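You operate a simulated robot arm through the tools that you are given. There is no shell and no other tool.

The job below is to be done with a simulated robot arm. You get a single attempt, and the scene is never put back.

## Task
Pour the pan into the white bowl and stir till no streak shows.
Fine: stir with the pine paddle; pan and paddle back; spill nothing. Set down upright: pine paddle.

The check looks at the end state, three seconds after you hand in, the way a careful person would. Anything else that was tipped, shoved, dropped, spilled or broken makes it a failure.

## Robot
A 7-joint arm with a two-finger parallel gripper, fixed in place. Base frame: the origin is on the floor under the middle of its stand, x ahead of it, y to its left, z up; the work surface is at about z = 840. Readings come in mm, rad, newtons and seconds.
It reaches about 1372 mm from its shoulder. Its first joint turns from -2.601 to 2.601 rad. Payload 3.43 kg.
Tool frame: the origin (TCP) lies between the finger pads and is the grasp point; the fingertips stand 30 mm ahead of it; z points along the fingers, y is the line along which they close. Largest opening 94 mm; finger width 28, thickness 10; the body of the gripper, 50 by 96 mm, starts 55 mm behind the TCP.
Orientation is that of the tool frame in the base frame, as [roll, pitch, yaw] about the fixed x, y, z axes, in that order (R = Rz(yaw) Ry(pitch) Rx(roll)). With the fingers straight down and closing along the base's y, the tool's x points along the base's -x, its y along +y and its z along -z.

## Interface
- The arm moves only by the tool step_arm. Its argument "deltas" is a list of rows, each an object (a shift or turn left out is 0, a gripper value left out holds the last) with "dp": the shift along the tool's x, y, z in units of 50 mm (1.0 is 50 mm), a list of three; "angular": the turn, a rotation vector about the tool's x, y, z in units of 5 degrees (1.0 is 5 degrees), a list of three; "fingers": the opening in per cent of the stroke, from 0 (shut) to 100 (fully open). In form: [{"dp": [tx, ty, tz], "angular": [wx, wy, wz], "fingers": fingers}, ...]. A call has 1 to 20 rows; each row shifts and turns the commanded pose from where the row before left it, along the tool's axes as they then stand. A call with a number of a shift or a turn outside -1 to 1 is refused whole. A row lasts 0.2 s, in which the tool goes at most 50 mm and 0.15 rad; a call with a longer step from one row to the next is refused whole, and so is a gripper value outside its range. Where a pose cannot be reached the arm comes as near as it can. A force on the tool above 40 N (or 10 N above the force at the start of the call, whichever is more), or a blocked arm, ends the call early, and 0.2 s more pass. Each finger travels about 45 mm/s and halts on what it meets, pressing with about 26 N; the grip force reading is that of the motor and also rises with nothing between the fingers. The clock runs only during rows and for 0.2 s after the last one: add rows that do not move to give the fingers time. The reply holds the time, the measured pose of the TCP, the force on the tool along the base axes, the opening and the grip force, in the units named above and with some noise, with the torque about the TCP (base axes, N m) and any sound that the robot's microphone picked up.
- Cameras (640 x 400 px; columns grow to the right, rows downward): "scene" is fixed at [402.4, 501.3, 1486.4]; the picture's right is [-0.89, -0.46, 0.00], its down [-0.20, 0.38, -0.91] and it looks along [0.42, -0.80, -0.42] (base axes); focal length 359 px, centre (320, 200). "wrist" rides on the gripper at [76, 14, -103] in the tool frame; the picture's right is [-0.18, 0.98, 0.00], its down [-0.75, -0.14, -0.64] and it looks along [-0.63, -0.12, 0.77] (tool axes); focal length 243 px, centre (320, 200). There is no depth. A picture from a camera that has moved, and an enlarged one, comes with that camera's place and axes in the base frame and with its lens.
- get_image(camera): a new picture of that camera. No time passes.
- close_up(camera, box): a new picture of the part [left, top, right, bottom] of that camera's present view, enlarged. No time passes.
- sign_off(): hands the job in; it is judged then, once.

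Places have to be worked out from the pictures, the camera data and where the tool is seen. Open the gripper and draw the arm clear of the work before you hand the job in, unless the task says otherwise.

The tools are called after "Request:" by a JSON object that holds its "name" and its "arguments". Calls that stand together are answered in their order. step_arm: Moves the arm, as the interface text tells. Its arguments: {"type":"object","properties":{"deltas":{"type":"array","items":{"type":"object","properties":{"dp":{"type":"array","items":{"type":"number"}},"angular":{"type":"array","items":{"type":"number"}},"fingers":{"type":"number"}}}}},"required":["deltas"]} The other tools are called the same way: get_image (camera) takes a picture; close_up (camera, box) takes an enlarged picture of a part of a camera's view; sign_off () hands the job in.

At the start:

```text
clock: 0.0
ee_pos: [780.6, -606.0, 1219.9]
ee_rot: [3.141, 0.001, 3.141]
wrist_force: [-0.5, 0.8, 0.1]
torque: [0.02, -0.02, -0.01]
grip_width: 93.8
grip_force: 0.0
```

scene: 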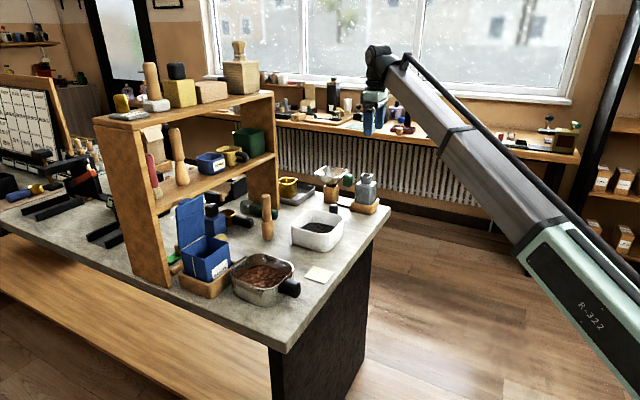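
wrist: 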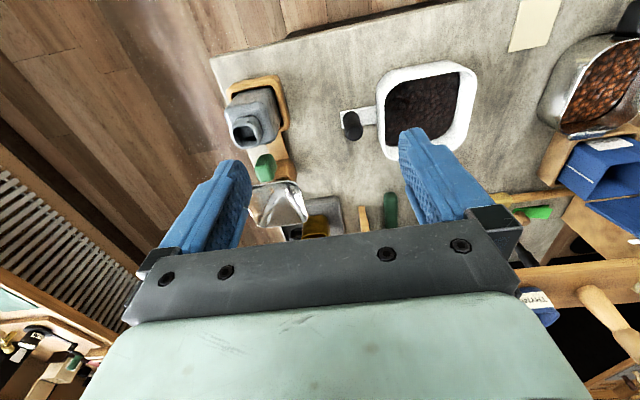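

I'll begin by looking closely at the scene; the pictures show a pan with brown content, a white bowl with dark content, and several wooden tools.

Request:
{"name": "close_up", "arguments": {"camera": "scene", "box": [160, 140, 400, 310]}}

Request:
{"name": "close_up", "arguments": {"camera": "scene", "box": [90, 30, 300, 170]}}

Request:
{"name": "close_up", "arguments": {"camera": "wrist", "box": [200, 0, 640, 260]}}

```text
2.35 times, centred on (280, 225) of scene
camera zoom: at [402.4, 501.3, 1486.4], right [-0.89, -0.46, 0.0], down [-0.2, 0.38, -0.91], along [0.42, -0.8, -0.42], focal length 844 px, centre (414, 141)
```

zoom: 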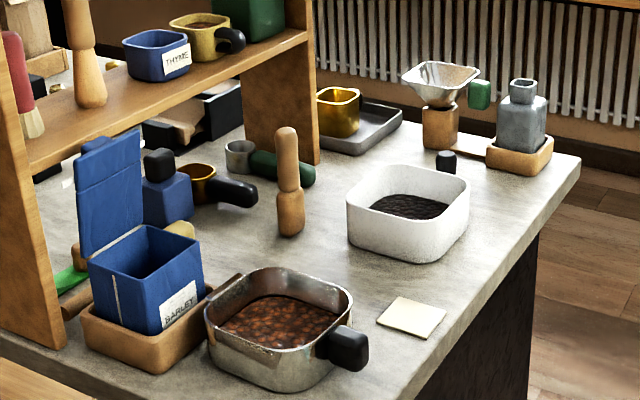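

```text
2.86 times, centred on (195, 100) of scene
camera zoom: at [402.4, 501.3, 1486.4], right [-0.89, -0.46, 0.0], down [-0.2, 0.38, -0.91], along [0.42, -0.8, -0.42], focal length 1025 px, centre (677, 486)
```

zoom: 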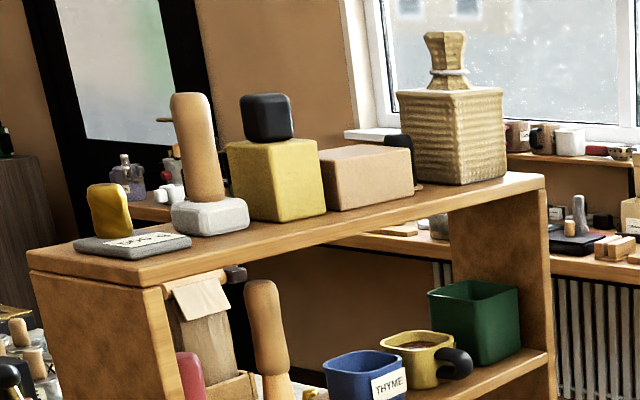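

```text
1.45 times, centred on (420, 130) of wrist
camera zoom: at [706.3, -592.1, 1323.8], right [0.18, 0.98, 0.0], down [0.75, -0.14, 0.64], along [0.63, -0.12, -0.77], focal length 353 px, centre (174, 302)
```

zoom: 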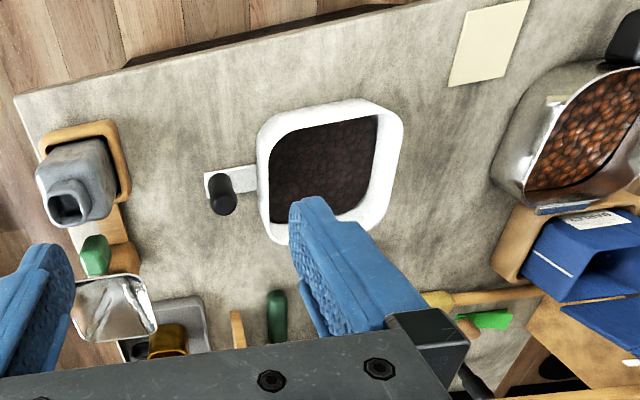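

The pan (handle toward the robot) looks to be near (913,-134), and the white bowl near (895,-433). Several wooden upright tools are around, so I'll zoom in to tell which one is the pine paddle.

Request:
{"name": "close_up", "arguments": {"camera": "scene", "box": [240, 170, 304, 250]}}

Request:
{"name": "close_up", "arguments": {"camera": "scene", "box": [130, 110, 226, 210]}}

Request:
{"name": "close_up", "arguments": {"camera": "scene", "box": [150, 190, 310, 310]}}

Request:
{"name": "close_up", "arguments": {"camera": "scene", "box": [270, 150, 400, 270]}}

Request:
{"name": "close_up", "arguments": {"camera": "wrist", "box": [450, 150, 640, 280]}}

Request:
{"name": "close_up", "arguments": {"camera": "wrist", "box": [200, 60, 420, 250]}}

```text
5.00 times, centred on (272, 210) of scene
camera zoom: at [402.4, 501.3, 1486.4], right [-0.89, -0.46, 0.0], down [-0.2, 0.38, -0.91], along [0.42, -0.8, -0.42], focal length 1794 px, centre (560, 150)
```

zoom: 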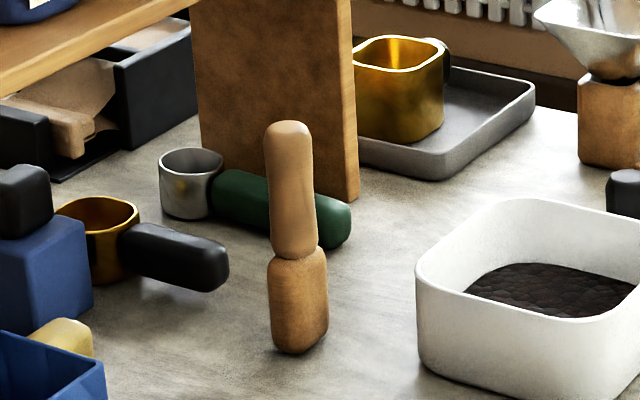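

```text
4.00 times, centred on (178, 160) of scene
camera zoom: at [402.4, 501.3, 1486.4], right [-0.89, -0.46, 0.0], down [-0.2, 0.38, -0.91], along [0.42, -0.8, -0.42], focal length 1435 px, centre (888, 360)
```

zoom: 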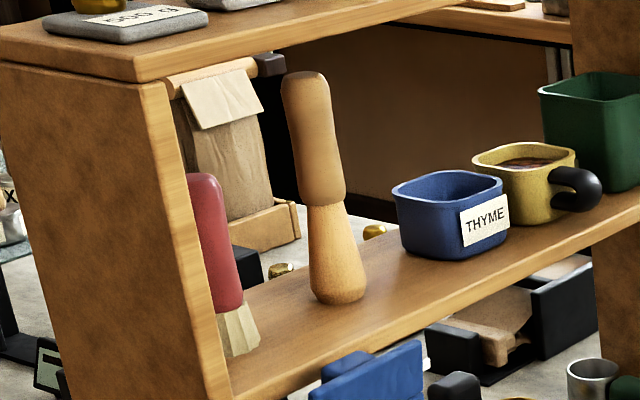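

```text
3.33 times, centred on (230, 250) of scene
camera zoom: at [402.4, 501.3, 1486.4], right [-0.89, -0.46, 0.0], down [-0.2, 0.38, -0.91], along [0.42, -0.8, -0.42], focal length 1196 px, centre (620, 33)
```

zoom: 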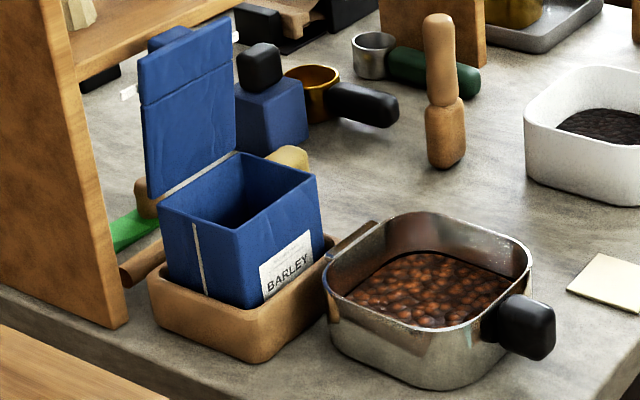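

```text
3.33 times, centred on (335, 210) of scene
camera zoom: at [402.4, 501.3, 1486.4], right [-0.89, -0.46, 0.0], down [-0.2, 0.38, -0.91], along [0.42, -0.8, -0.42], focal length 1196 px, centre (270, 167)
```

zoom: 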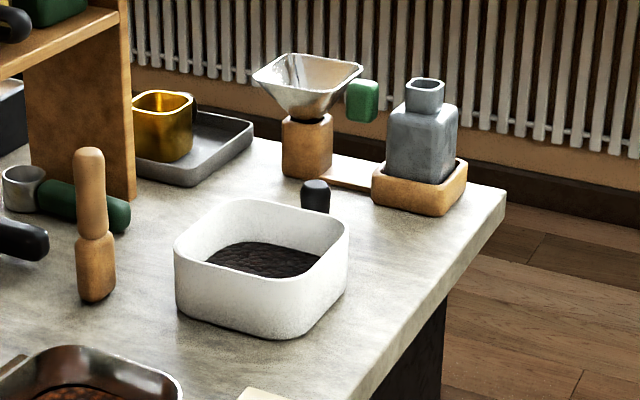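

```text
3.08 times, centred on (545, 215) of wrist
camera zoom: at [706.3, -592.1, 1323.8], right [0.18, 0.98, 0.0], down [0.75, -0.14, 0.64], along [0.63, -0.12, -0.77], focal length 746 px, centre (-372, 154)
```

zoom: 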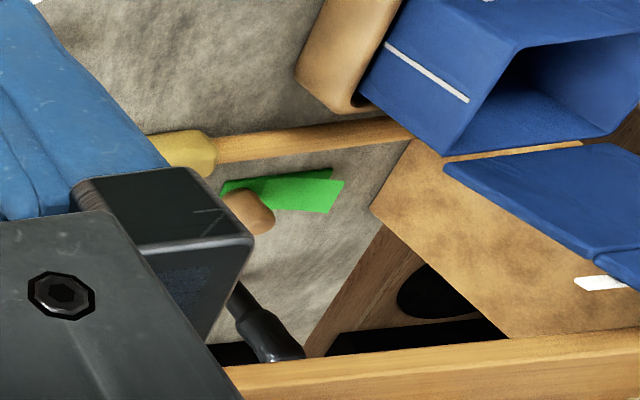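

```text
2.11 times, centred on (310, 155) of wrist
camera zoom: at [706.3, -592.1, 1323.8], right [0.18, 0.98, 0.0], down [0.75, -0.14, 0.64], along [0.63, -0.12, -0.77], focal length 511 px, centre (341, 295)
```

zoom: 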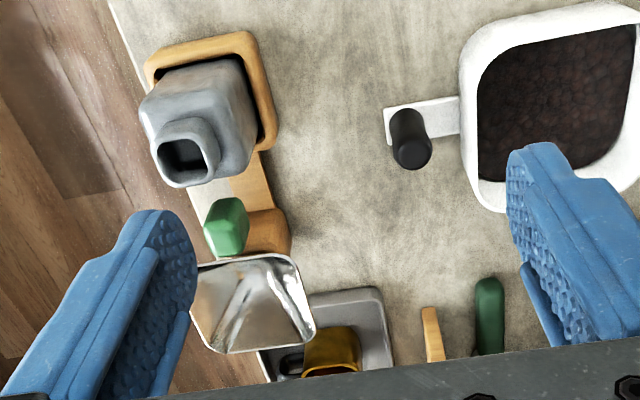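

There are two similar wooden uprights: A on the table near (1053,-359), and B on the middle shelf. I'll move the wrist camera nearer the middle to compare them.

Request:
{"name": "step_arm", "arguments": {"deltas": [{"dp": [0, 1, 0]}, {"dp": [0, 1, 0]}, {"dp": [0, 1, 0]}, {"dp": [0, 1, 0]}, {"dp": [0, 1, 0]}, {"dp": [0, 0.5, 0], "angular": [0, -1, 0]}, {"angular": [0, -1, 0]}, {"angular": [0, -1, 0]}, {"angular": [0, -1, 0]}, {"angular": [0, -1, 0]}]}}

Request:
{"name": "get_image", "arguments": {"camera": "wrist"}}

Request:
{"name": "get_image", "arguments": {"camera": "scene"}}

```text
clock: 0.6
ee_pos: [782.0, -509.8, 1219.8]
ee_rot: [-3.136, 0.011, -3.136]
wrist_force: [2.6, 1.0, -2.8]
torque: [-0.17, 0.07, -0.1]
grip_width: 94.2
grip_force: 0.0
out of reach, approached as far as the arm can: row 3
stopped in row 3: the force on the tool passed its limit at 47 N (the readings are from after the stop); the commanded pose is now the measured one
```

```text
taken
camera wrist: at [706.8, -495.4, 1324.1], right [0.18, 0.98, 0.0], down [0.75, -0.13, 0.65], along [0.64, -0.12, -0.76], focal length 243 px, centre (320, 200)
```

wrist: 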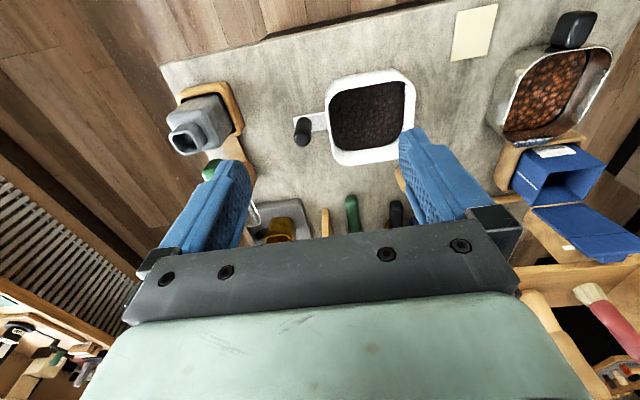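

```text
taken
```

scene: 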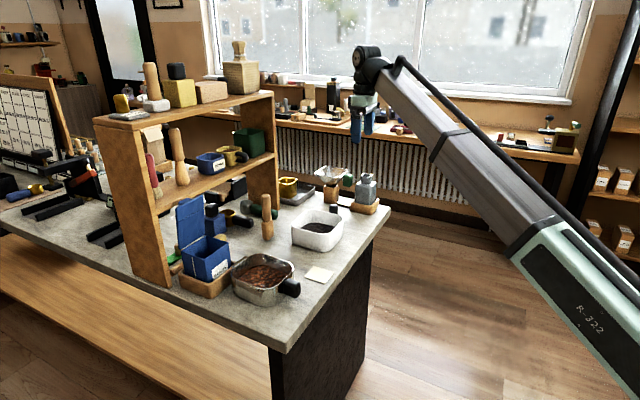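

The move stopped after 100 mm with a force spike and an out-of-reach note, and no contact is visible in the pictures. I'll retry with smaller steps.

Request:
{"name": "step_arm", "arguments": {"deltas": [{"dp": [0, 0.2, 0]}, {"dp": [0, 0.4, 0]}, {"dp": [0, 0.4, 0]}, {"dp": [0, 0.4, 0]}]}}

```text
clock: 1.2
ee_pos: [783.5, -484.6, 1219.7]
ee_rot: [-3.131, 0.015, -3.127]
wrist_force: [6.2, 0.3, -9.0]
torque: [-0.27, 0.05, -0.15]
grip_width: 93.9
grip_force: 0.0
stopped in row 2: the force on the tool passed its limit at 47 N (the readings are from after the stop); the commanded pose is now the measured one
```

The force rose again with little motion, so I'll hold still to see whether it settles and look at the scene more carefully around the arm.

Request:
{"name": "step_arm", "arguments": {"deltas": [{"dp": [0, 0, 0]}, {"dp": [0, 0, 0]}]}}

Request:
{"name": "close_up", "arguments": {"camera": "scene", "box": [300, 20, 640, 240]}}

Request:
{"name": "get_image", "arguments": {"camera": "wrist"}}

```text
clock: 1.8
ee_pos: [782.0, -483.3, 1219.4]
ee_rot: [-3.135, 0.014, -3.128]
wrist_force: [7.1, -1.8, -15.3]
torque: [-0.08, -0.28, 0.01]
grip_width: 94.1
grip_force: 0.1
```

```text
1.82 times, centred on (470, 130) of scene
camera zoom: at [402.4, 501.3, 1486.4], right [-0.89, -0.46, 0.0], down [-0.2, 0.38, -0.91], along [0.42, -0.8, -0.42], focal length 652 px, centre (47, 327)
```

zoom: 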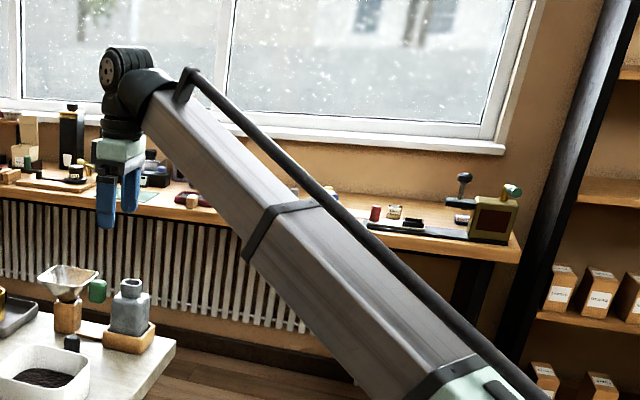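

```text
taken
camera wrist: at [707.4, -470.5, 1323.3], right [0.17, 0.99, -0.01], down [0.75, -0.12, 0.65], along [0.64, -0.12, -0.76], focal length 243 px, centre (320, 200)
```

wrist: 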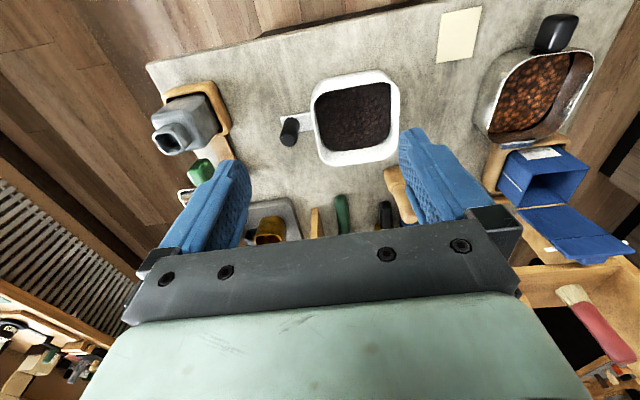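

The load is still (7,-2,-15) N and nothing visible touches the gripper, which suggests a joint limit or an arm link under strain. I'll back off slowly in -y to see if it relieves.

Request:
{"name": "step_arm", "arguments": {"deltas": [{"dp": [0, -0.1, 0]}, {"dp": [0, -0.2, 0]}, {"dp": [0, -0.2, 0]}, {"dp": [0, 0, 0]}, {"dp": [0, 0, 0]}]}}

```text
clock: 3.0
ee_pos: [782.8, -509.2, 1219.9]
ee_rot: [-3.133, 0.014, -3.128]
wrist_force: [-0.5, -0.6, 0.3]
torque: [0.02, 0.0, 0.01]
grip_width: 94.1
grip_force: 0.1
```

Force is back to zero at y=-509. I'll try the +y move with a small wrist yaw following the arm's azimuth to test whether it was a joint limit.

Request:
{"name": "step_arm", "arguments": {"deltas": [{"angular": [0, 0, -0.5]}, {"angular": [0, 0, -1]}, {"angular": [0, 0, -1]}, {"angular": [0, 0, -0.5]}, {"dp": [0, 0, 0]}]}}

```text
clock: 4.2
ee_pos: [783.6, -508.3, 1219.9]
ee_rot: [-3.129, 0.01, -2.866]
wrist_force: [-0.2, -0.1, -0.9]
torque: [-0.02, -0.01, 0.01]
grip_width: 94.2
grip_force: 0.0
```

Rotation is free of force. Now I'll try the +y move again slowly at this yaw.

Request:
{"name": "step_arm", "arguments": {"deltas": [{"dp": [-0.05, 0.2, 0]}, {"dp": [-0.1, 0.4, 0]}, {"dp": [-0.1, 0.4, 0]}, {"dp": [-0.1, 0.4, 0]}, {"dp": [0, 0, 0]}]}}

```text
clock: 5.4
ee_pos: [781.1, -436.8, 1219.5]
ee_rot: [-3.129, 0.014, -2.866]
wrist_force: [-0.5, -0.5, -0.6]
torque: [0.06, 0.01, -0.02]
grip_width: 93.9
grip_force: 0.1
```

That worked, so there's a wrist-roll limit: yaw minus azimuth needs to stay above about 33°. Now I'll tilt the tool forward to look at the shelf and table uprights.

Request:
{"name": "step_arm", "arguments": {"deltas": [{"angular": [0, -0.5, 0]}, {"angular": [0, -1, 0]}, {"angular": [0, -1, 0]}, {"angular": [0, -1, 0]}, {"angular": [0, -1, 0]}, {"angular": [0, -0.5, 0]}, {"dp": [0, 0, 0]}]}}

Request:
{"name": "get_image", "arguments": {"camera": "wrist"}}

Request:
{"name": "get_image", "arguments": {"camera": "scene"}}

```text
clock: 7.0
ee_pos: [782.6, -436.7, 1219.2]
ee_rot: [-3.127, 0.45, -2.859]
wrist_force: [0.5, 0.4, 0.4]
torque: [-0.02, 0.03, -0.01]
grip_width: 94.1
grip_force: 0.0
```

```text
taken
camera wrist: at [670.5, -453.7, 1280.8], right [-0.11, 0.99, 0.07], down [0.42, -0.02, 0.91], along [0.9, 0.13, -0.42], focal length 243 px, centre (320, 200)
```

wrist: 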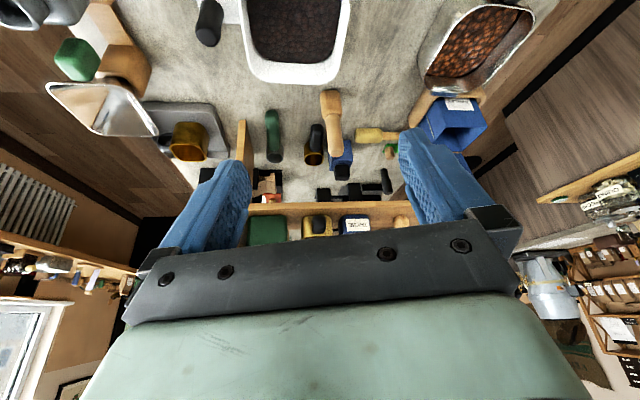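

```text
taken
```

scene: 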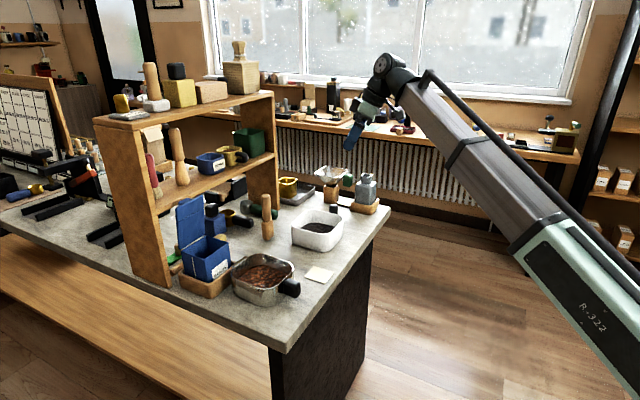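

Now I can see A from another side, plus other items. I'll zoom in on these.

Request:
{"name": "close_up", "arguments": {"camera": "wrist", "box": [220, 70, 420, 200]}}

Request:
{"name": "close_up", "arguments": {"camera": "wrist", "box": [230, 170, 420, 260]}}

Request:
{"name": "close_up", "arguments": {"camera": "wrist", "box": [520, 150, 640, 230]}}

Request:
{"name": "close_up", "arguments": {"camera": "wrist", "box": [350, 0, 560, 160]}}

```text
3.08 times, centred on (320, 135) of wrist
camera zoom: at [670.5, -453.7, 1280.8], right [-0.11, 0.99, 0.07], down [0.42, -0.02, 0.91], along [0.9, 0.13, -0.42], focal length 746 px, centre (320, 400)
```

zoom: 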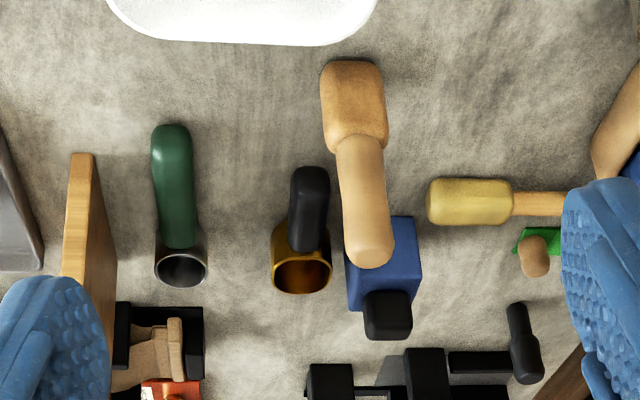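

```text
3.37 times, centred on (325, 215) of wrist
camera zoom: at [670.5, -453.7, 1280.8], right [-0.11, 0.99, 0.07], down [0.42, -0.02, 0.91], along [0.9, 0.13, -0.42], focal length 817 px, centre (303, 150)
```

zoom: 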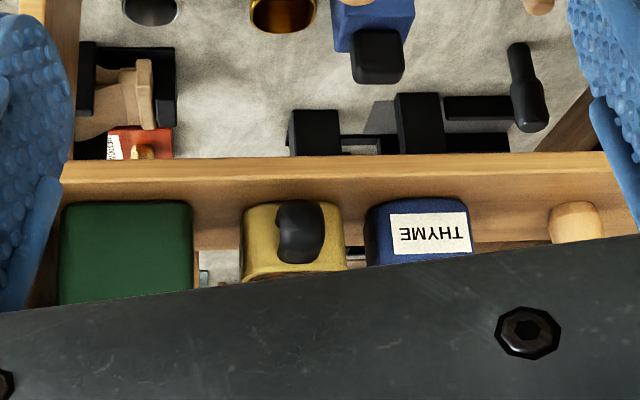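

```text
5.00 times, centred on (580, 190) of wrist
camera zoom: at [670.5, -453.7, 1280.8], right [-0.11, 0.99, 0.07], down [0.42, -0.02, 0.91], along [0.9, 0.13, -0.42], focal length 1213 px, centre (-980, 250)
```

zoom: 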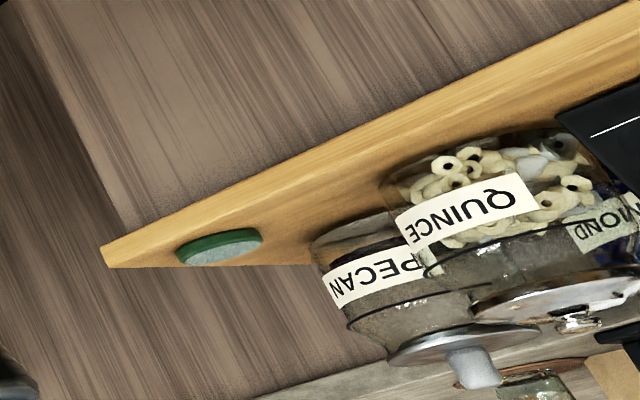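

```text
2.50 times, centred on (455, 80) of wrist
camera zoom: at [670.5, -453.7, 1280.8], right [-0.11, 0.99, 0.07], down [0.42, -0.02, 0.91], along [0.9, 0.13, -0.42], focal length 606 px, centre (-18, 500)
```

zoom: 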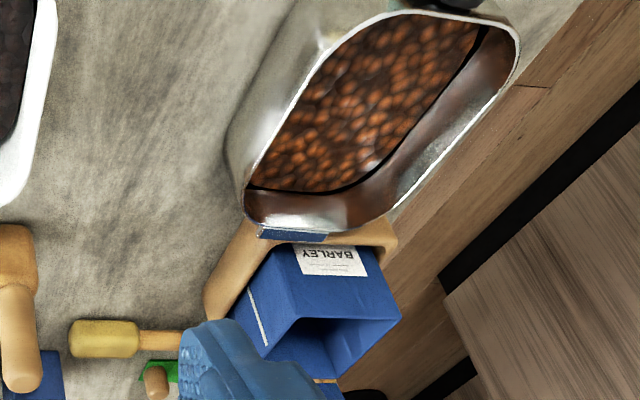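

D (lying, yellowish head with thin handle) is also a candidate. I'll tilt up more and move forward for a close view of B on the shelf.

Request:
{"name": "step_arm", "arguments": {"deltas": [{"angular": [0, -0.5, -0.5]}, {"angular": [0, -1, -1]}, {"angular": [0, -1, -1]}, {"angular": [0, -1, 0]}, {"angular": [0, -1, 0]}, {"dp": [0, 0, 0]}]}}

Request:
{"name": "get_image", "arguments": {"camera": "wrist"}}

```text
clock: 8.4
ee_pos: [781.1, -437.0, 1219.1]
ee_rot: [-2.954, 0.821, -2.544]
wrist_force: [0.2, -0.2, 0.2]
torque: [0.03, -0.04, 0.0]
grip_width: 93.9
grip_force: 0.0
```

```text
taken
camera wrist: at [662.4, -480.0, 1232.7], right [-0.33, 0.94, 0.01], down [0.04, 0.0, 1.0], along [0.94, 0.33, -0.04], focal length 243 px, centre (320, 200)
```

wrist: 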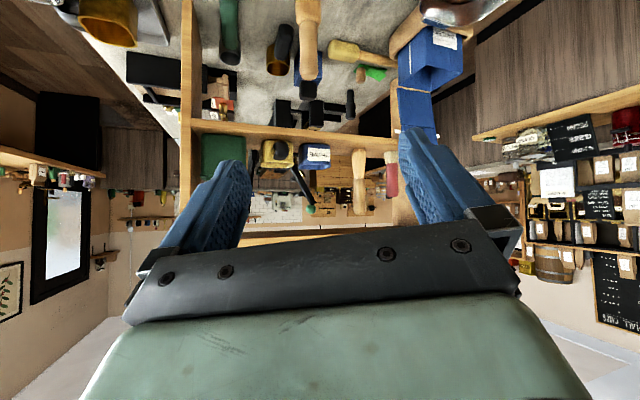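

B is now visible between the fingers on the shelf. Zooming in on B, A and D from this viewpoint.

Request:
{"name": "close_up", "arguments": {"camera": "wrist", "box": [320, 120, 416, 220]}}

Request:
{"name": "close_up", "arguments": {"camera": "wrist", "box": [260, 0, 420, 110]}}

Request:
{"name": "close_up", "arguments": {"camera": "wrist", "box": [240, 100, 420, 230]}}

```text
4.00 times, centred on (368, 170) of wrist
camera zoom: at [662.4, -480.0, 1232.7], right [-0.33, 0.94, 0.01], down [0.04, 0.0, 1.0], along [0.94, 0.33, -0.04], focal length 970 px, centre (128, 320)
```

zoom: 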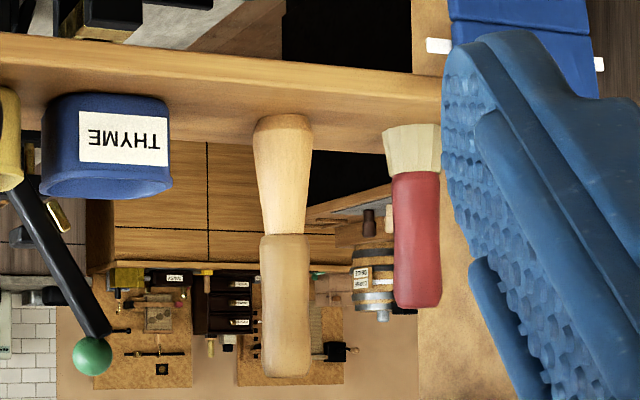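

```text
3.64 times, centred on (340, 55) of wrist
camera zoom: at [662.4, -480.0, 1232.7], right [-0.33, 0.94, 0.01], down [0.04, 0.0, 1.0], along [0.94, 0.33, -0.04], focal length 882 px, centre (247, 727)
```

zoom: 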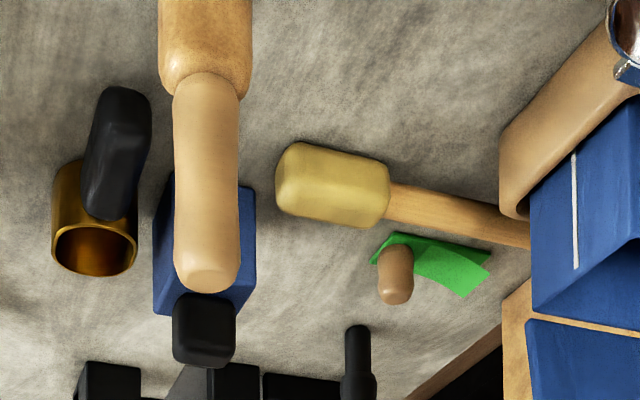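

```text
3.08 times, centred on (330, 165) of wrist
camera zoom: at [662.4, -480.0, 1232.7], right [-0.33, 0.94, 0.01], down [0.04, 0.0, 1.0], along [0.94, 0.33, -0.04], focal length 746 px, centre (289, 308)
```

zoom: 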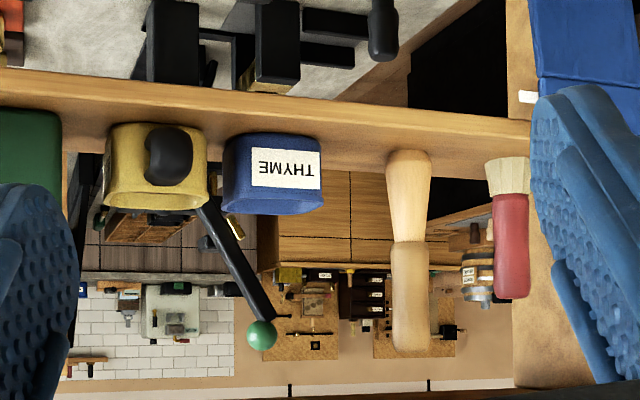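

A and B have different wood: B's lower part is pale with straight grain and flared; A's lower part is a browner rounded block. I'll move the camera in closer for a better look at both textures.

Request:
{"name": "step_arm", "arguments": {"deltas": [{"dp": [0, -0.1, 0.5]}, {"dp": [0, -0.2, 1]}, {"dp": [0, -0.2, 1]}, {"dp": [0, 0, 0.5]}, {"angular": [0, 0.5, 0]}, {"angular": [0, 0.5, 0]}, {"dp": [0, 0, 0]}]}}

Request:
{"name": "get_image", "arguments": {"camera": "wrist"}}

Request:
{"name": "close_up", "arguments": {"camera": "wrist", "box": [240, 0, 400, 100]}}

Request:
{"name": "close_up", "arguments": {"camera": "wrist", "box": [340, 120, 440, 220]}}

```text
refused: row 2 steps farther than a row can; nothing moved
```

```text
taken
camera wrist: at [662.4, -480.0, 1232.7], right [-0.33, 0.94, 0.01], down [0.04, 0.0, 1.0], along [0.94, 0.33, -0.04], focal length 243 px, centre (320, 200)
```

wrist: 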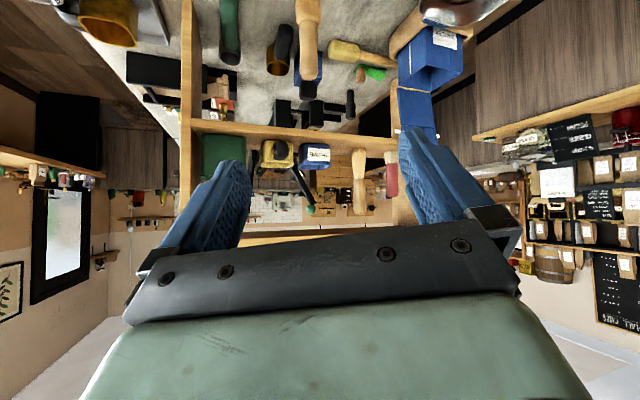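

```text
4.00 times, centred on (320, 50) of wrist
camera zoom: at [662.4, -480.0, 1232.7], right [-0.33, 0.94, 0.01], down [0.04, 0.0, 1.0], along [0.94, 0.33, -0.04], focal length 970 px, centre (320, 800)
```

zoom: 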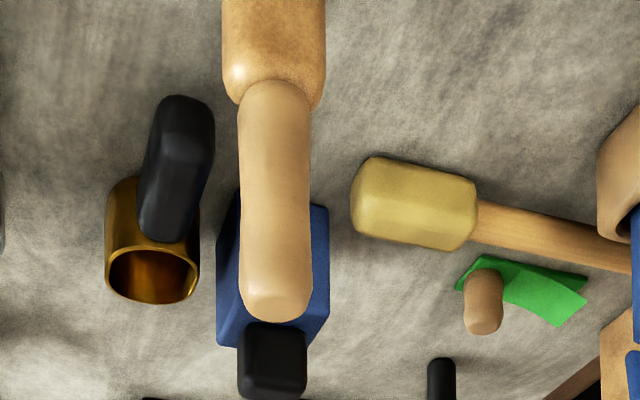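

```text
4.00 times, centred on (390, 170) of wrist
camera zoom: at [662.4, -480.0, 1232.7], right [-0.33, 0.94, 0.01], down [0.04, 0.0, 1.0], along [0.94, 0.33, -0.04], focal length 970 px, centre (40, 320)
```

zoom: 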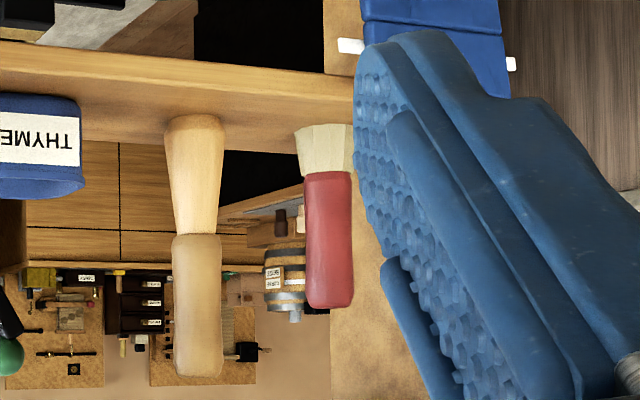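

The row limit counts the combined shift; I'll redo the same move with smaller rows.

Request:
{"name": "step_arm", "arguments": {"deltas": [{"dp": [0, -0.1, 0.5]}, {"dp": [0, -0.2, 0.9]}, {"dp": [0, -0.2, 0.9]}, {"dp": [0, 0, 0.7]}, {"angular": [0, 0.5, 0]}, {"angular": [0, 0.5, 0]}, {"dp": [0, 0, 0]}]}}

Request:
{"name": "get_image", "arguments": {"camera": "wrist"}}

Request:
{"name": "close_up", "arguments": {"camera": "wrist", "box": [260, 0, 420, 100]}}

Request:
{"name": "close_up", "arguments": {"camera": "wrist", "box": [340, 120, 440, 220]}}

```text
clock: 10.0
ee_pos: [896.2, -421.6, 1120.9]
ee_rot: [-2.971, 0.733, -2.566]
wrist_force: [-0.5, -0.2, 0.1]
torque: [-0.02, -0.02, 0.0]
grip_width: 93.9
grip_force: 0.0
```

```text
taken
camera wrist: at [779.0, -462.4, 1146.5], right [-0.32, 0.95, 0.0], down [0.12, 0.04, 0.99], along [0.94, 0.32, -0.12], focal length 243 px, centre (320, 200)
```

wrist: 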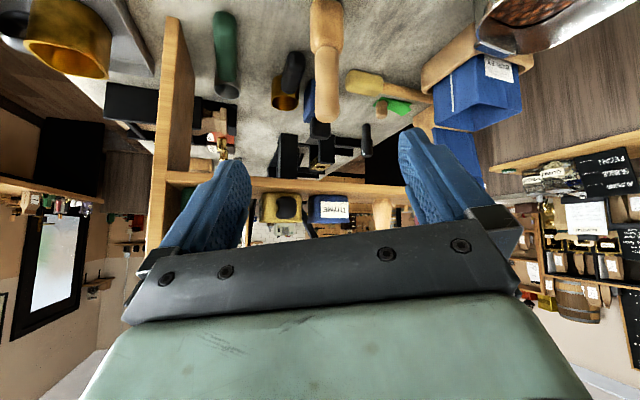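

```text
4.00 times, centred on (340, 50) of wrist
camera zoom: at [779.0, -462.4, 1146.5], right [-0.32, 0.95, 0.0], down [0.12, 0.04, 0.99], along [0.94, 0.32, -0.12], focal length 970 px, centre (240, 800)
```

zoom: 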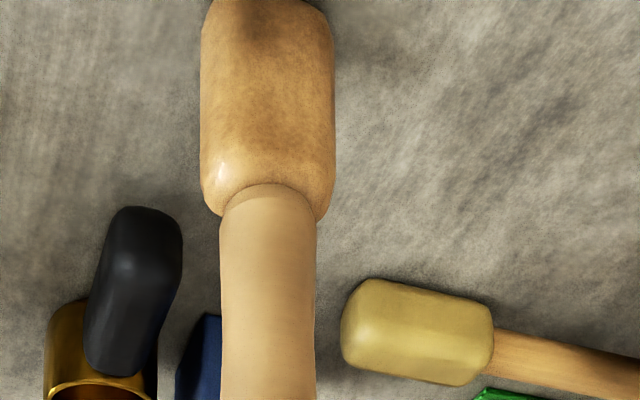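

```text
4.00 times, centred on (390, 170) of wrist
camera zoom: at [779.0, -462.4, 1146.5], right [-0.32, 0.95, 0.0], down [0.12, 0.04, 0.99], along [0.94, 0.32, -0.12], focal length 970 px, centre (40, 320)
```

zoom: 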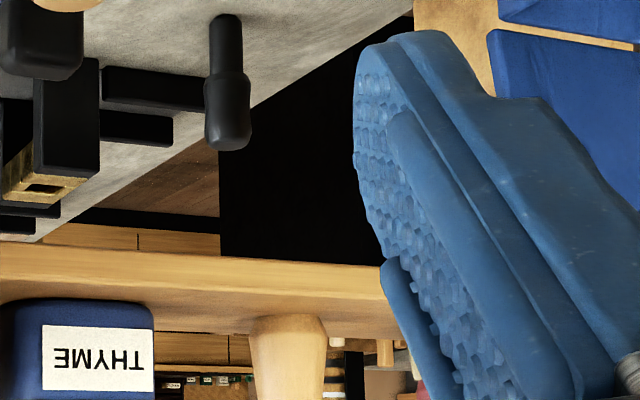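

A's lower block is browner and blotchy. I need a better view of B, so I'll raise the camera and tilt up more to look straight at the shelf.

Request:
{"name": "step_arm", "arguments": {"deltas": [{"dp": [-0.2, 0.17, -0.2]}, {"dp": [-0.43, 0.35, -0.39]}, {"dp": [-0.43, 0.35, -0.39]}, {"dp": [-0.23, 0.17, -0.19]}, {"angular": [0, -0.5, 0]}, {"angular": [0, -1, 0]}, {"angular": [0, -1, 0]}, {"angular": [0, -1, 0]}, {"angular": [0, -0.5, 0]}, {"dp": [0, 0, 0]}]}}

Request:
{"name": "get_image", "arguments": {"camera": "wrist"}}

Request:
{"name": "close_up", "arguments": {"camera": "wrist", "box": [300, 60, 440, 200]}}

```text
clock: 12.2
ee_pos: [876.8, -360.7, 1200.8]
ee_rot: [-2.872, 1.075, -2.443]
wrist_force: [-0.5, -0.5, 0.1]
torque: [0.01, 0.0, 0.02]
grip_width: 93.9
grip_force: 0.0
```

```text
taken
camera wrist: at [760.3, -408.2, 1181.7], right [-0.37, 0.93, 0.04], down [-0.19, -0.12, 0.98], along [0.91, 0.35, 0.22], focal length 243 px, centre (320, 200)
```

wrist: 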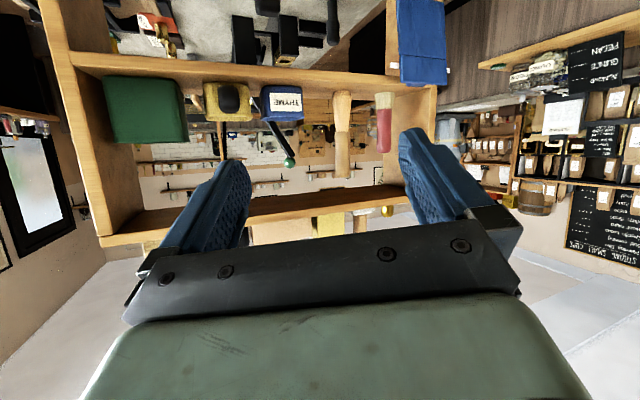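

```text
2.86 times, centred on (370, 130) of wrist
camera zoom: at [760.3, -408.2, 1181.7], right [-0.37, 0.93, 0.04], down [-0.19, -0.12, 0.98], along [0.91, 0.35, 0.22], focal length 693 px, centre (177, 400)
```

zoom: 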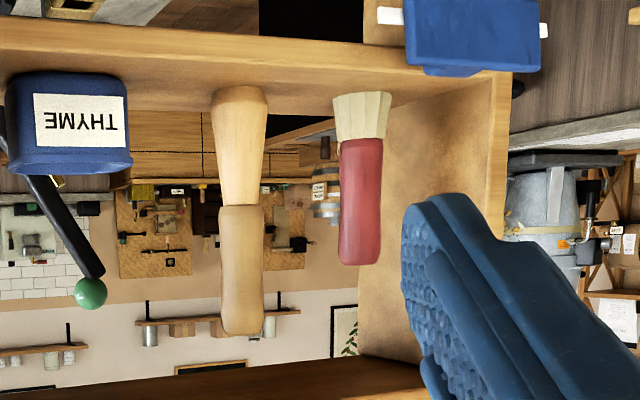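

Request:
{"name": "close_up", "arguments": {"camera": "wrist", "box": [325, 85, 365, 185]}}

Request:
{"name": "close_up", "arguments": {"camera": "wrist", "box": [330, 80, 410, 130]}}

Request:
{"name": "close_up", "arguments": {"camera": "scene", "box": [155, 115, 195, 195]}}

Request:
{"name": "close_up", "arguments": {"camera": "scene", "box": [250, 185, 290, 250]}}

```text
4.00 times, centred on (345, 135) of wrist
camera zoom: at [760.3, -408.2, 1181.7], right [-0.37, 0.93, 0.04], down [-0.19, -0.12, 0.98], along [0.91, 0.35, 0.22], focal length 970 px, centre (220, 460)
```

zoom: 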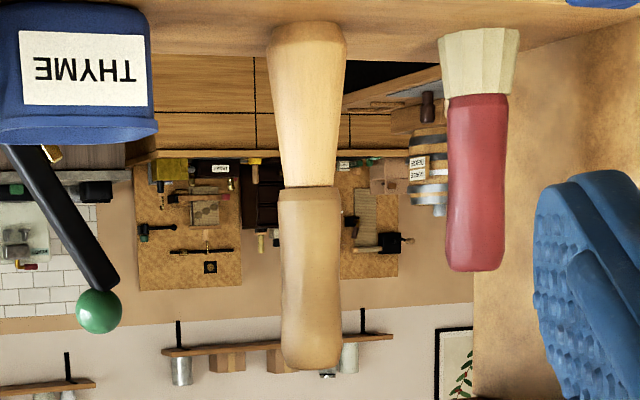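

```text
8.00 times, centred on (370, 105) of wrist
camera zoom: at [760.3, -408.2, 1181.7], right [-0.37, 0.93, 0.04], down [-0.19, -0.12, 0.98], along [0.91, 0.35, 0.22], focal length 1941 px, centre (-80, 960)
```

zoom: 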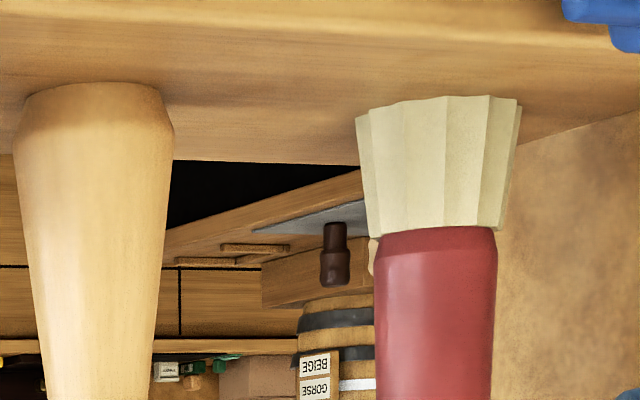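

```text
5.00 times, centred on (175, 155) of scene
camera zoom: at [402.4, 501.3, 1486.4], right [-0.89, -0.46, 0.0], down [-0.2, 0.38, -0.91], along [0.42, -0.8, -0.42], focal length 1794 px, centre (1045, 425)
```

zoom: 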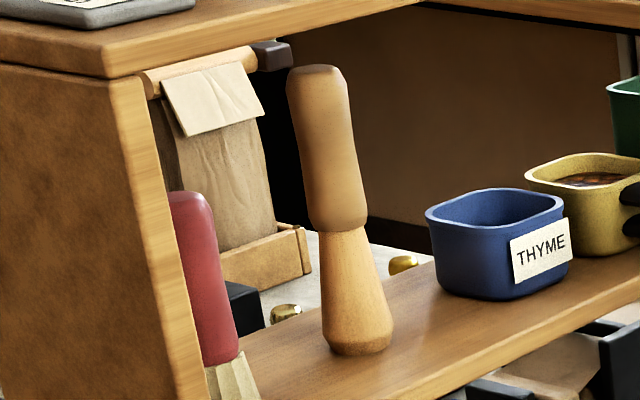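

```text
6.15 times, centred on (270, 218) of scene
camera zoom: at [402.4, 501.3, 1486.4], right [-0.89, -0.46, 0.0], down [-0.2, 0.38, -0.91], along [0.42, -0.8, -0.42], focal length 2208 px, centre (628, 92)
```

zoom: 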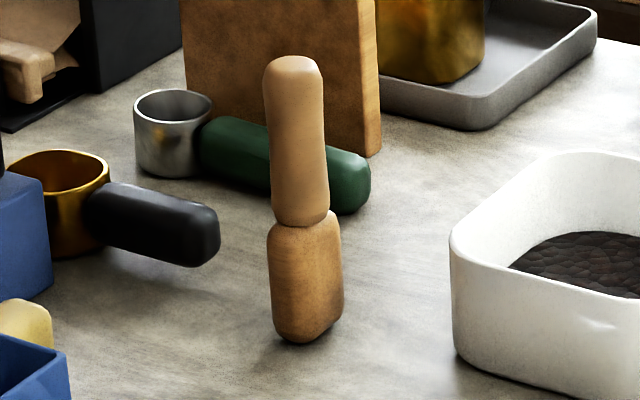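

B is in clear view now; A could be a flat blade seen diagonally, so I need a top-down look. I'll bring the tool back to vertical and move above A.

Request:
{"name": "step_arm", "arguments": {"deltas": [{"angular": [0, 0.5, 0]}, {"angular": [0, 1, 0]}, {"angular": [0, 1, 0]}, {"angular": [0, 1, 0]}, {"angular": [0, 1, 0]}, {"angular": [0, 1, 0]}, {"angular": [0, 1, 0]}, {"angular": [0, 1, 0]}, {"angular": [0, 1, 0]}, {"angular": [0, 1, 0]}, {"angular": [0, 1, 0]}, {"angular": [0, 1, 0]}, {"angular": [0, 1, 0]}, {"angular": [-0.73, 0, 0]}, {"angular": [-0.73, 0, 0]}, {"dp": [-0.4, -0.06, 0.2]}, {"dp": [-0.71, -0.12, 0.33]}, {"dp": [-0.71, -0.12, 0.33]}, {"dp": [-0.3, -0.06, 0.15]}, {"dp": [0, 0, 0]}]}}

Request:
{"name": "get_image", "arguments": {"camera": "wrist"}}

```text
clock: 16.4
ee_pos: [979.1, -329.2, 1151.4]
ee_rot: [3.14, -0.002, -2.679]
wrist_force: [-1.2, -0.7, 0.2]
torque: [-0.01, 0.01, 0.0]
grip_width: 94.1
grip_force: 0.0
```

```text
taken
camera wrist: at [907.0, -351.7, 1256.0], right [-0.27, 0.96, 0.0], down [0.74, 0.21, 0.64], along [0.62, 0.18, -0.77], focal length 243 px, centre (320, 200)
```

wrist: 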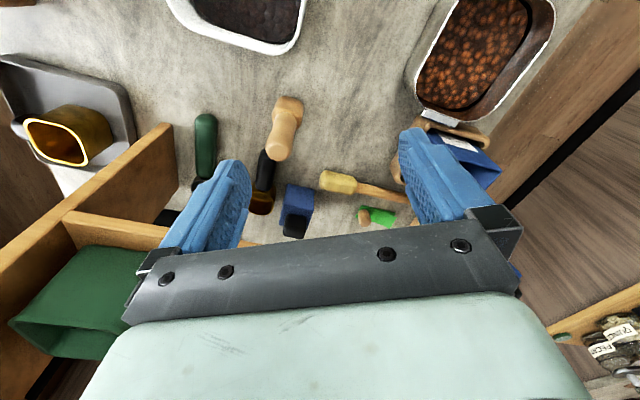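

Request:
{"name": "close_up", "arguments": {"camera": "wrist", "box": [240, 80, 340, 180]}}

Request:
{"name": "close_up", "arguments": {"camera": "wrist", "box": [310, 150, 420, 240]}}

Request:
{"name": "close_up", "arguments": {"camera": "wrist", "box": [390, 0, 570, 140]}}

```text
4.00 times, centred on (290, 130) of wrist
camera zoom: at [907.0, -351.7, 1256.0], right [-0.27, 0.96, 0.0], down [0.74, 0.21, 0.64], along [0.62, 0.18, -0.77], focal length 970 px, centre (440, 480)
```

zoom: 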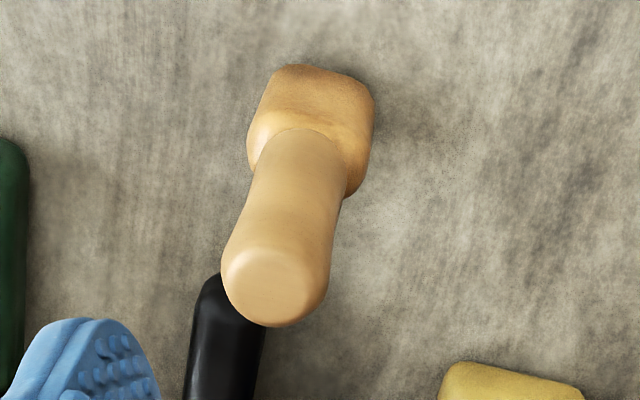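

```text
4.44 times, centred on (365, 195) of wrist
camera zoom: at [907.0, -351.7, 1256.0], right [-0.27, 0.96, 0.0], down [0.74, 0.21, 0.64], along [0.62, 0.18, -0.77], focal length 1078 px, centre (120, 222)
```

zoom: 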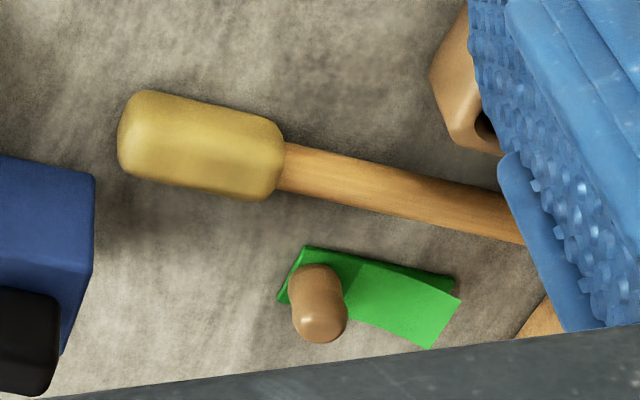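

```text
2.86 times, centred on (480, 70) of wrist
camera zoom: at [907.0, -351.7, 1256.0], right [-0.27, 0.96, 0.0], down [0.74, 0.21, 0.64], along [0.62, 0.18, -0.77], focal length 693 px, centre (-137, 571)
```

zoom: 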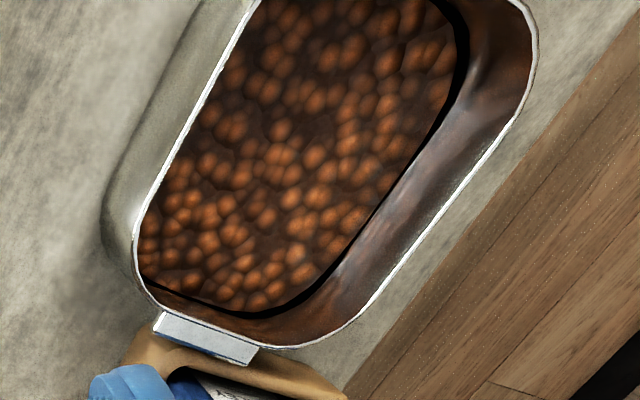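

A isn't flat; it looks like a bulbous pestle. The pan has a metal pour lip on its +x side, opposite the handle. I'll check the note card and labels for hints.

Request:
{"name": "close_up", "arguments": {"camera": "scene", "box": [295, 255, 345, 290]}}

Request:
{"name": "close_up", "arguments": {"camera": "scene", "box": [105, 55, 185, 125]}}

Request:
{"name": "close_up", "arguments": {"camera": "scene", "box": [0, 70, 110, 200]}}

Request:
{"name": "close_up", "arguments": {"camera": "wrist", "box": [170, 0, 330, 60]}}

```text
11.43 times, centred on (320, 272) of scene
camera zoom: at [402.4, 501.3, 1486.4], right [-0.89, -0.46, 0.0], down [-0.2, 0.38, -0.91], along [0.42, -0.8, -0.42], focal length 4100 px, centre (320, -629)
```

zoom: 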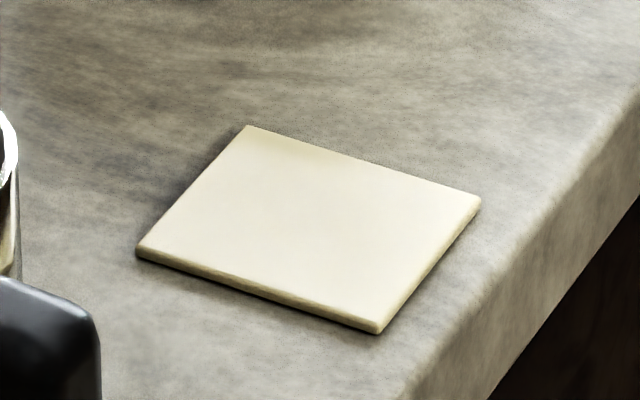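

```text
5.71 times, centred on (145, 90) of scene
camera zoom: at [402.4, 501.3, 1486.4], right [-0.89, -0.46, 0.0], down [-0.2, 0.38, -0.91], along [0.42, -0.8, -0.42], focal length 2050 px, centre (1320, 829)
```

zoom: 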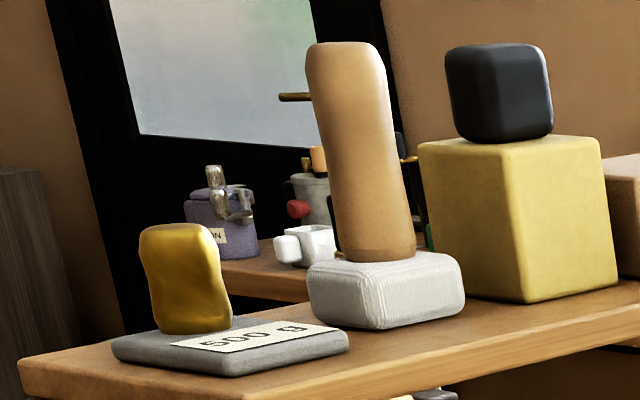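

```text
3.08 times, centred on (55, 135) of scene
camera zoom: at [402.4, 501.3, 1486.4], right [-0.89, -0.46, 0.0], down [-0.2, 0.38, -0.91], along [0.42, -0.8, -0.42], focal length 1104 px, centre (1135, 400)
```

zoom: 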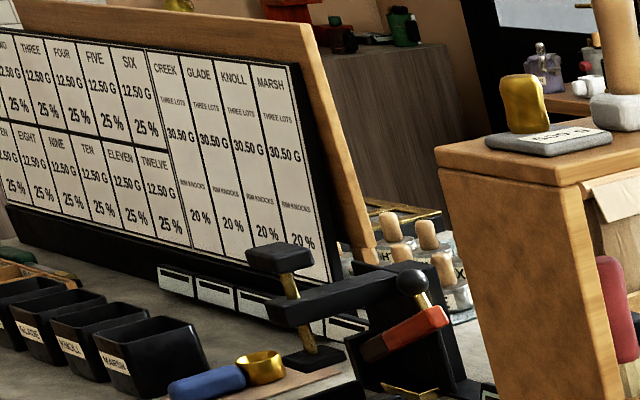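

```text
4.00 times, centred on (250, 30) of wrist
camera zoom: at [907.0, -351.7, 1256.0], right [-0.27, 0.96, 0.0], down [0.74, 0.21, 0.64], along [0.62, 0.18, -0.77], focal length 970 px, centre (600, 880)
```

zoom: 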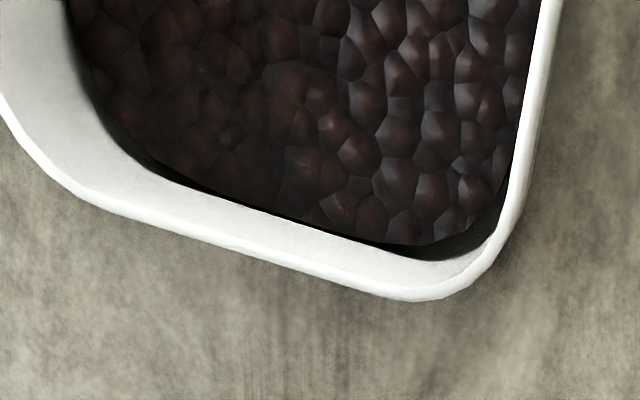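

C is a scrub brush and the pad is blank. I want to view A and B from another azimuth (from the -y side) to learn whether either has a flat blade.

Request:
{"name": "step_arm", "arguments": {"deltas": [{"dp": [0.2, -0.3, -0.2]}, {"dp": [0.5, -0.7, -0.2]}, {"dp": [0.5, -0.7, 0]}, {"dp": [0.5, -0.7, 0]}, {"dp": [0.5, -0.7, 0]}, {"angular": [0, 0, -0.7]}, {"angular": [0, 0, -1]}, {"angular": [0, 0, -1]}, {"angular": [0, 0, -1]}, {"angular": [0, 0, -1]}, {"angular": [0, 0, -1]}, {"angular": [0, 0, -1]}, {"angular": [0, 0, -1]}, {"angular": [0, -0.6, 0]}, {"angular": [0, -1, 0]}, {"angular": [0, -1, 0]}, {"angular": [0, -1, 0]}, {"angular": [0, -1, 0]}, {"angular": [0, -0.4, 0]}, {"dp": [0, 0, 0]}]}}

Request:
{"name": "get_image", "arguments": {"camera": "wrist"}}

```text
clock: 20.6
ee_pos: [950.1, -517.8, 1170.1]
ee_rot: [3.14, 0.435, -2.009]
wrist_force: [-0.6, -0.3, 0.6]
torque: [-0.02, 0.02, 0.02]
grip_width: 93.9
grip_force: 0.0
```

```text
taken
camera wrist: at [891.1, -614.8, 1233.7], right [-0.82, 0.57, 0.08], down [0.3, 0.31, 0.9], along [0.49, 0.76, -0.43], focal length 243 px, centre (320, 200)
```

wrist: 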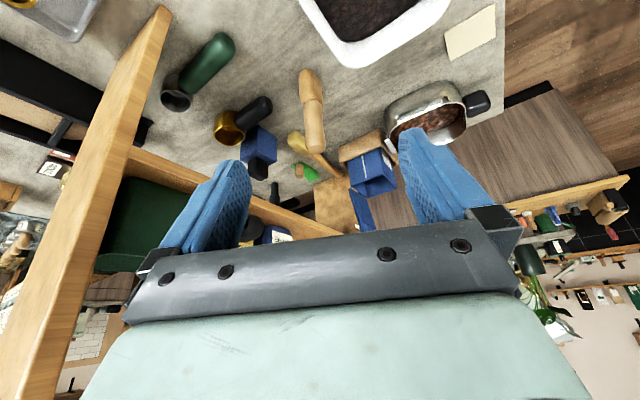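

Request:
{"name": "close_up", "arguments": {"camera": "wrist", "box": [260, 50, 370, 170]}}

Request:
{"name": "close_up", "arguments": {"camera": "wrist", "box": [370, 60, 500, 180]}}

Request:
{"name": "close_up", "arguments": {"camera": "wrist", "box": [230, 110, 420, 240]}}

```text
3.33 times, centred on (315, 110) of wrist
camera zoom: at [891.1, -614.8, 1233.7], right [-0.82, 0.57, 0.08], down [0.3, 0.31, 0.9], along [0.49, 0.76, -0.43], focal length 809 px, centre (337, 500)
```

zoom: 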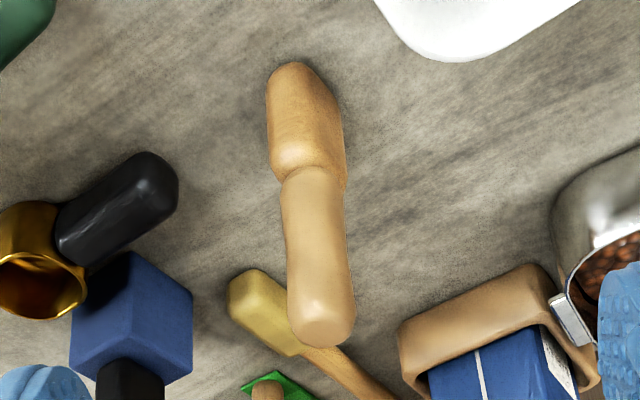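

```text
3.33 times, centred on (435, 120) of wrist
camera zoom: at [891.1, -614.8, 1233.7], right [-0.82, 0.57, 0.08], down [0.3, 0.31, 0.9], along [0.49, 0.76, -0.43], focal length 809 px, centre (-63, 467)
```

zoom: 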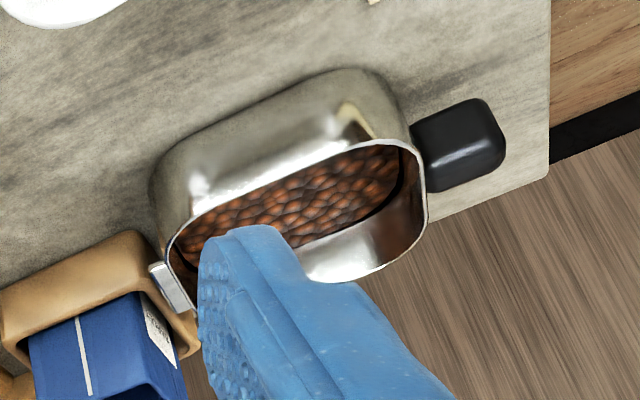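

```text
3.08 times, centred on (325, 175) of wrist
camera zoom: at [891.1, -614.8, 1233.7], right [-0.82, 0.57, 0.08], down [0.3, 0.31, 0.9], along [0.49, 0.76, -0.43], focal length 746 px, centre (305, 277)
```

zoom: 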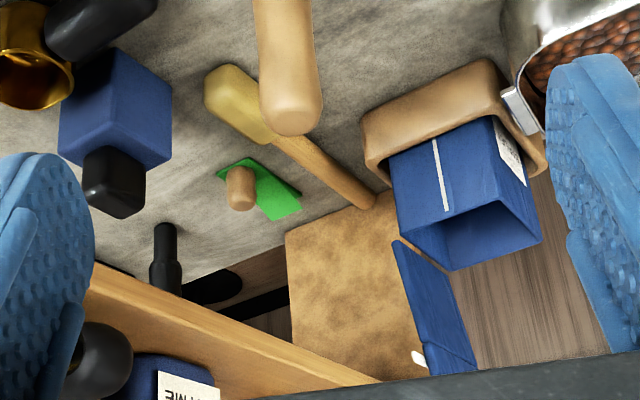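

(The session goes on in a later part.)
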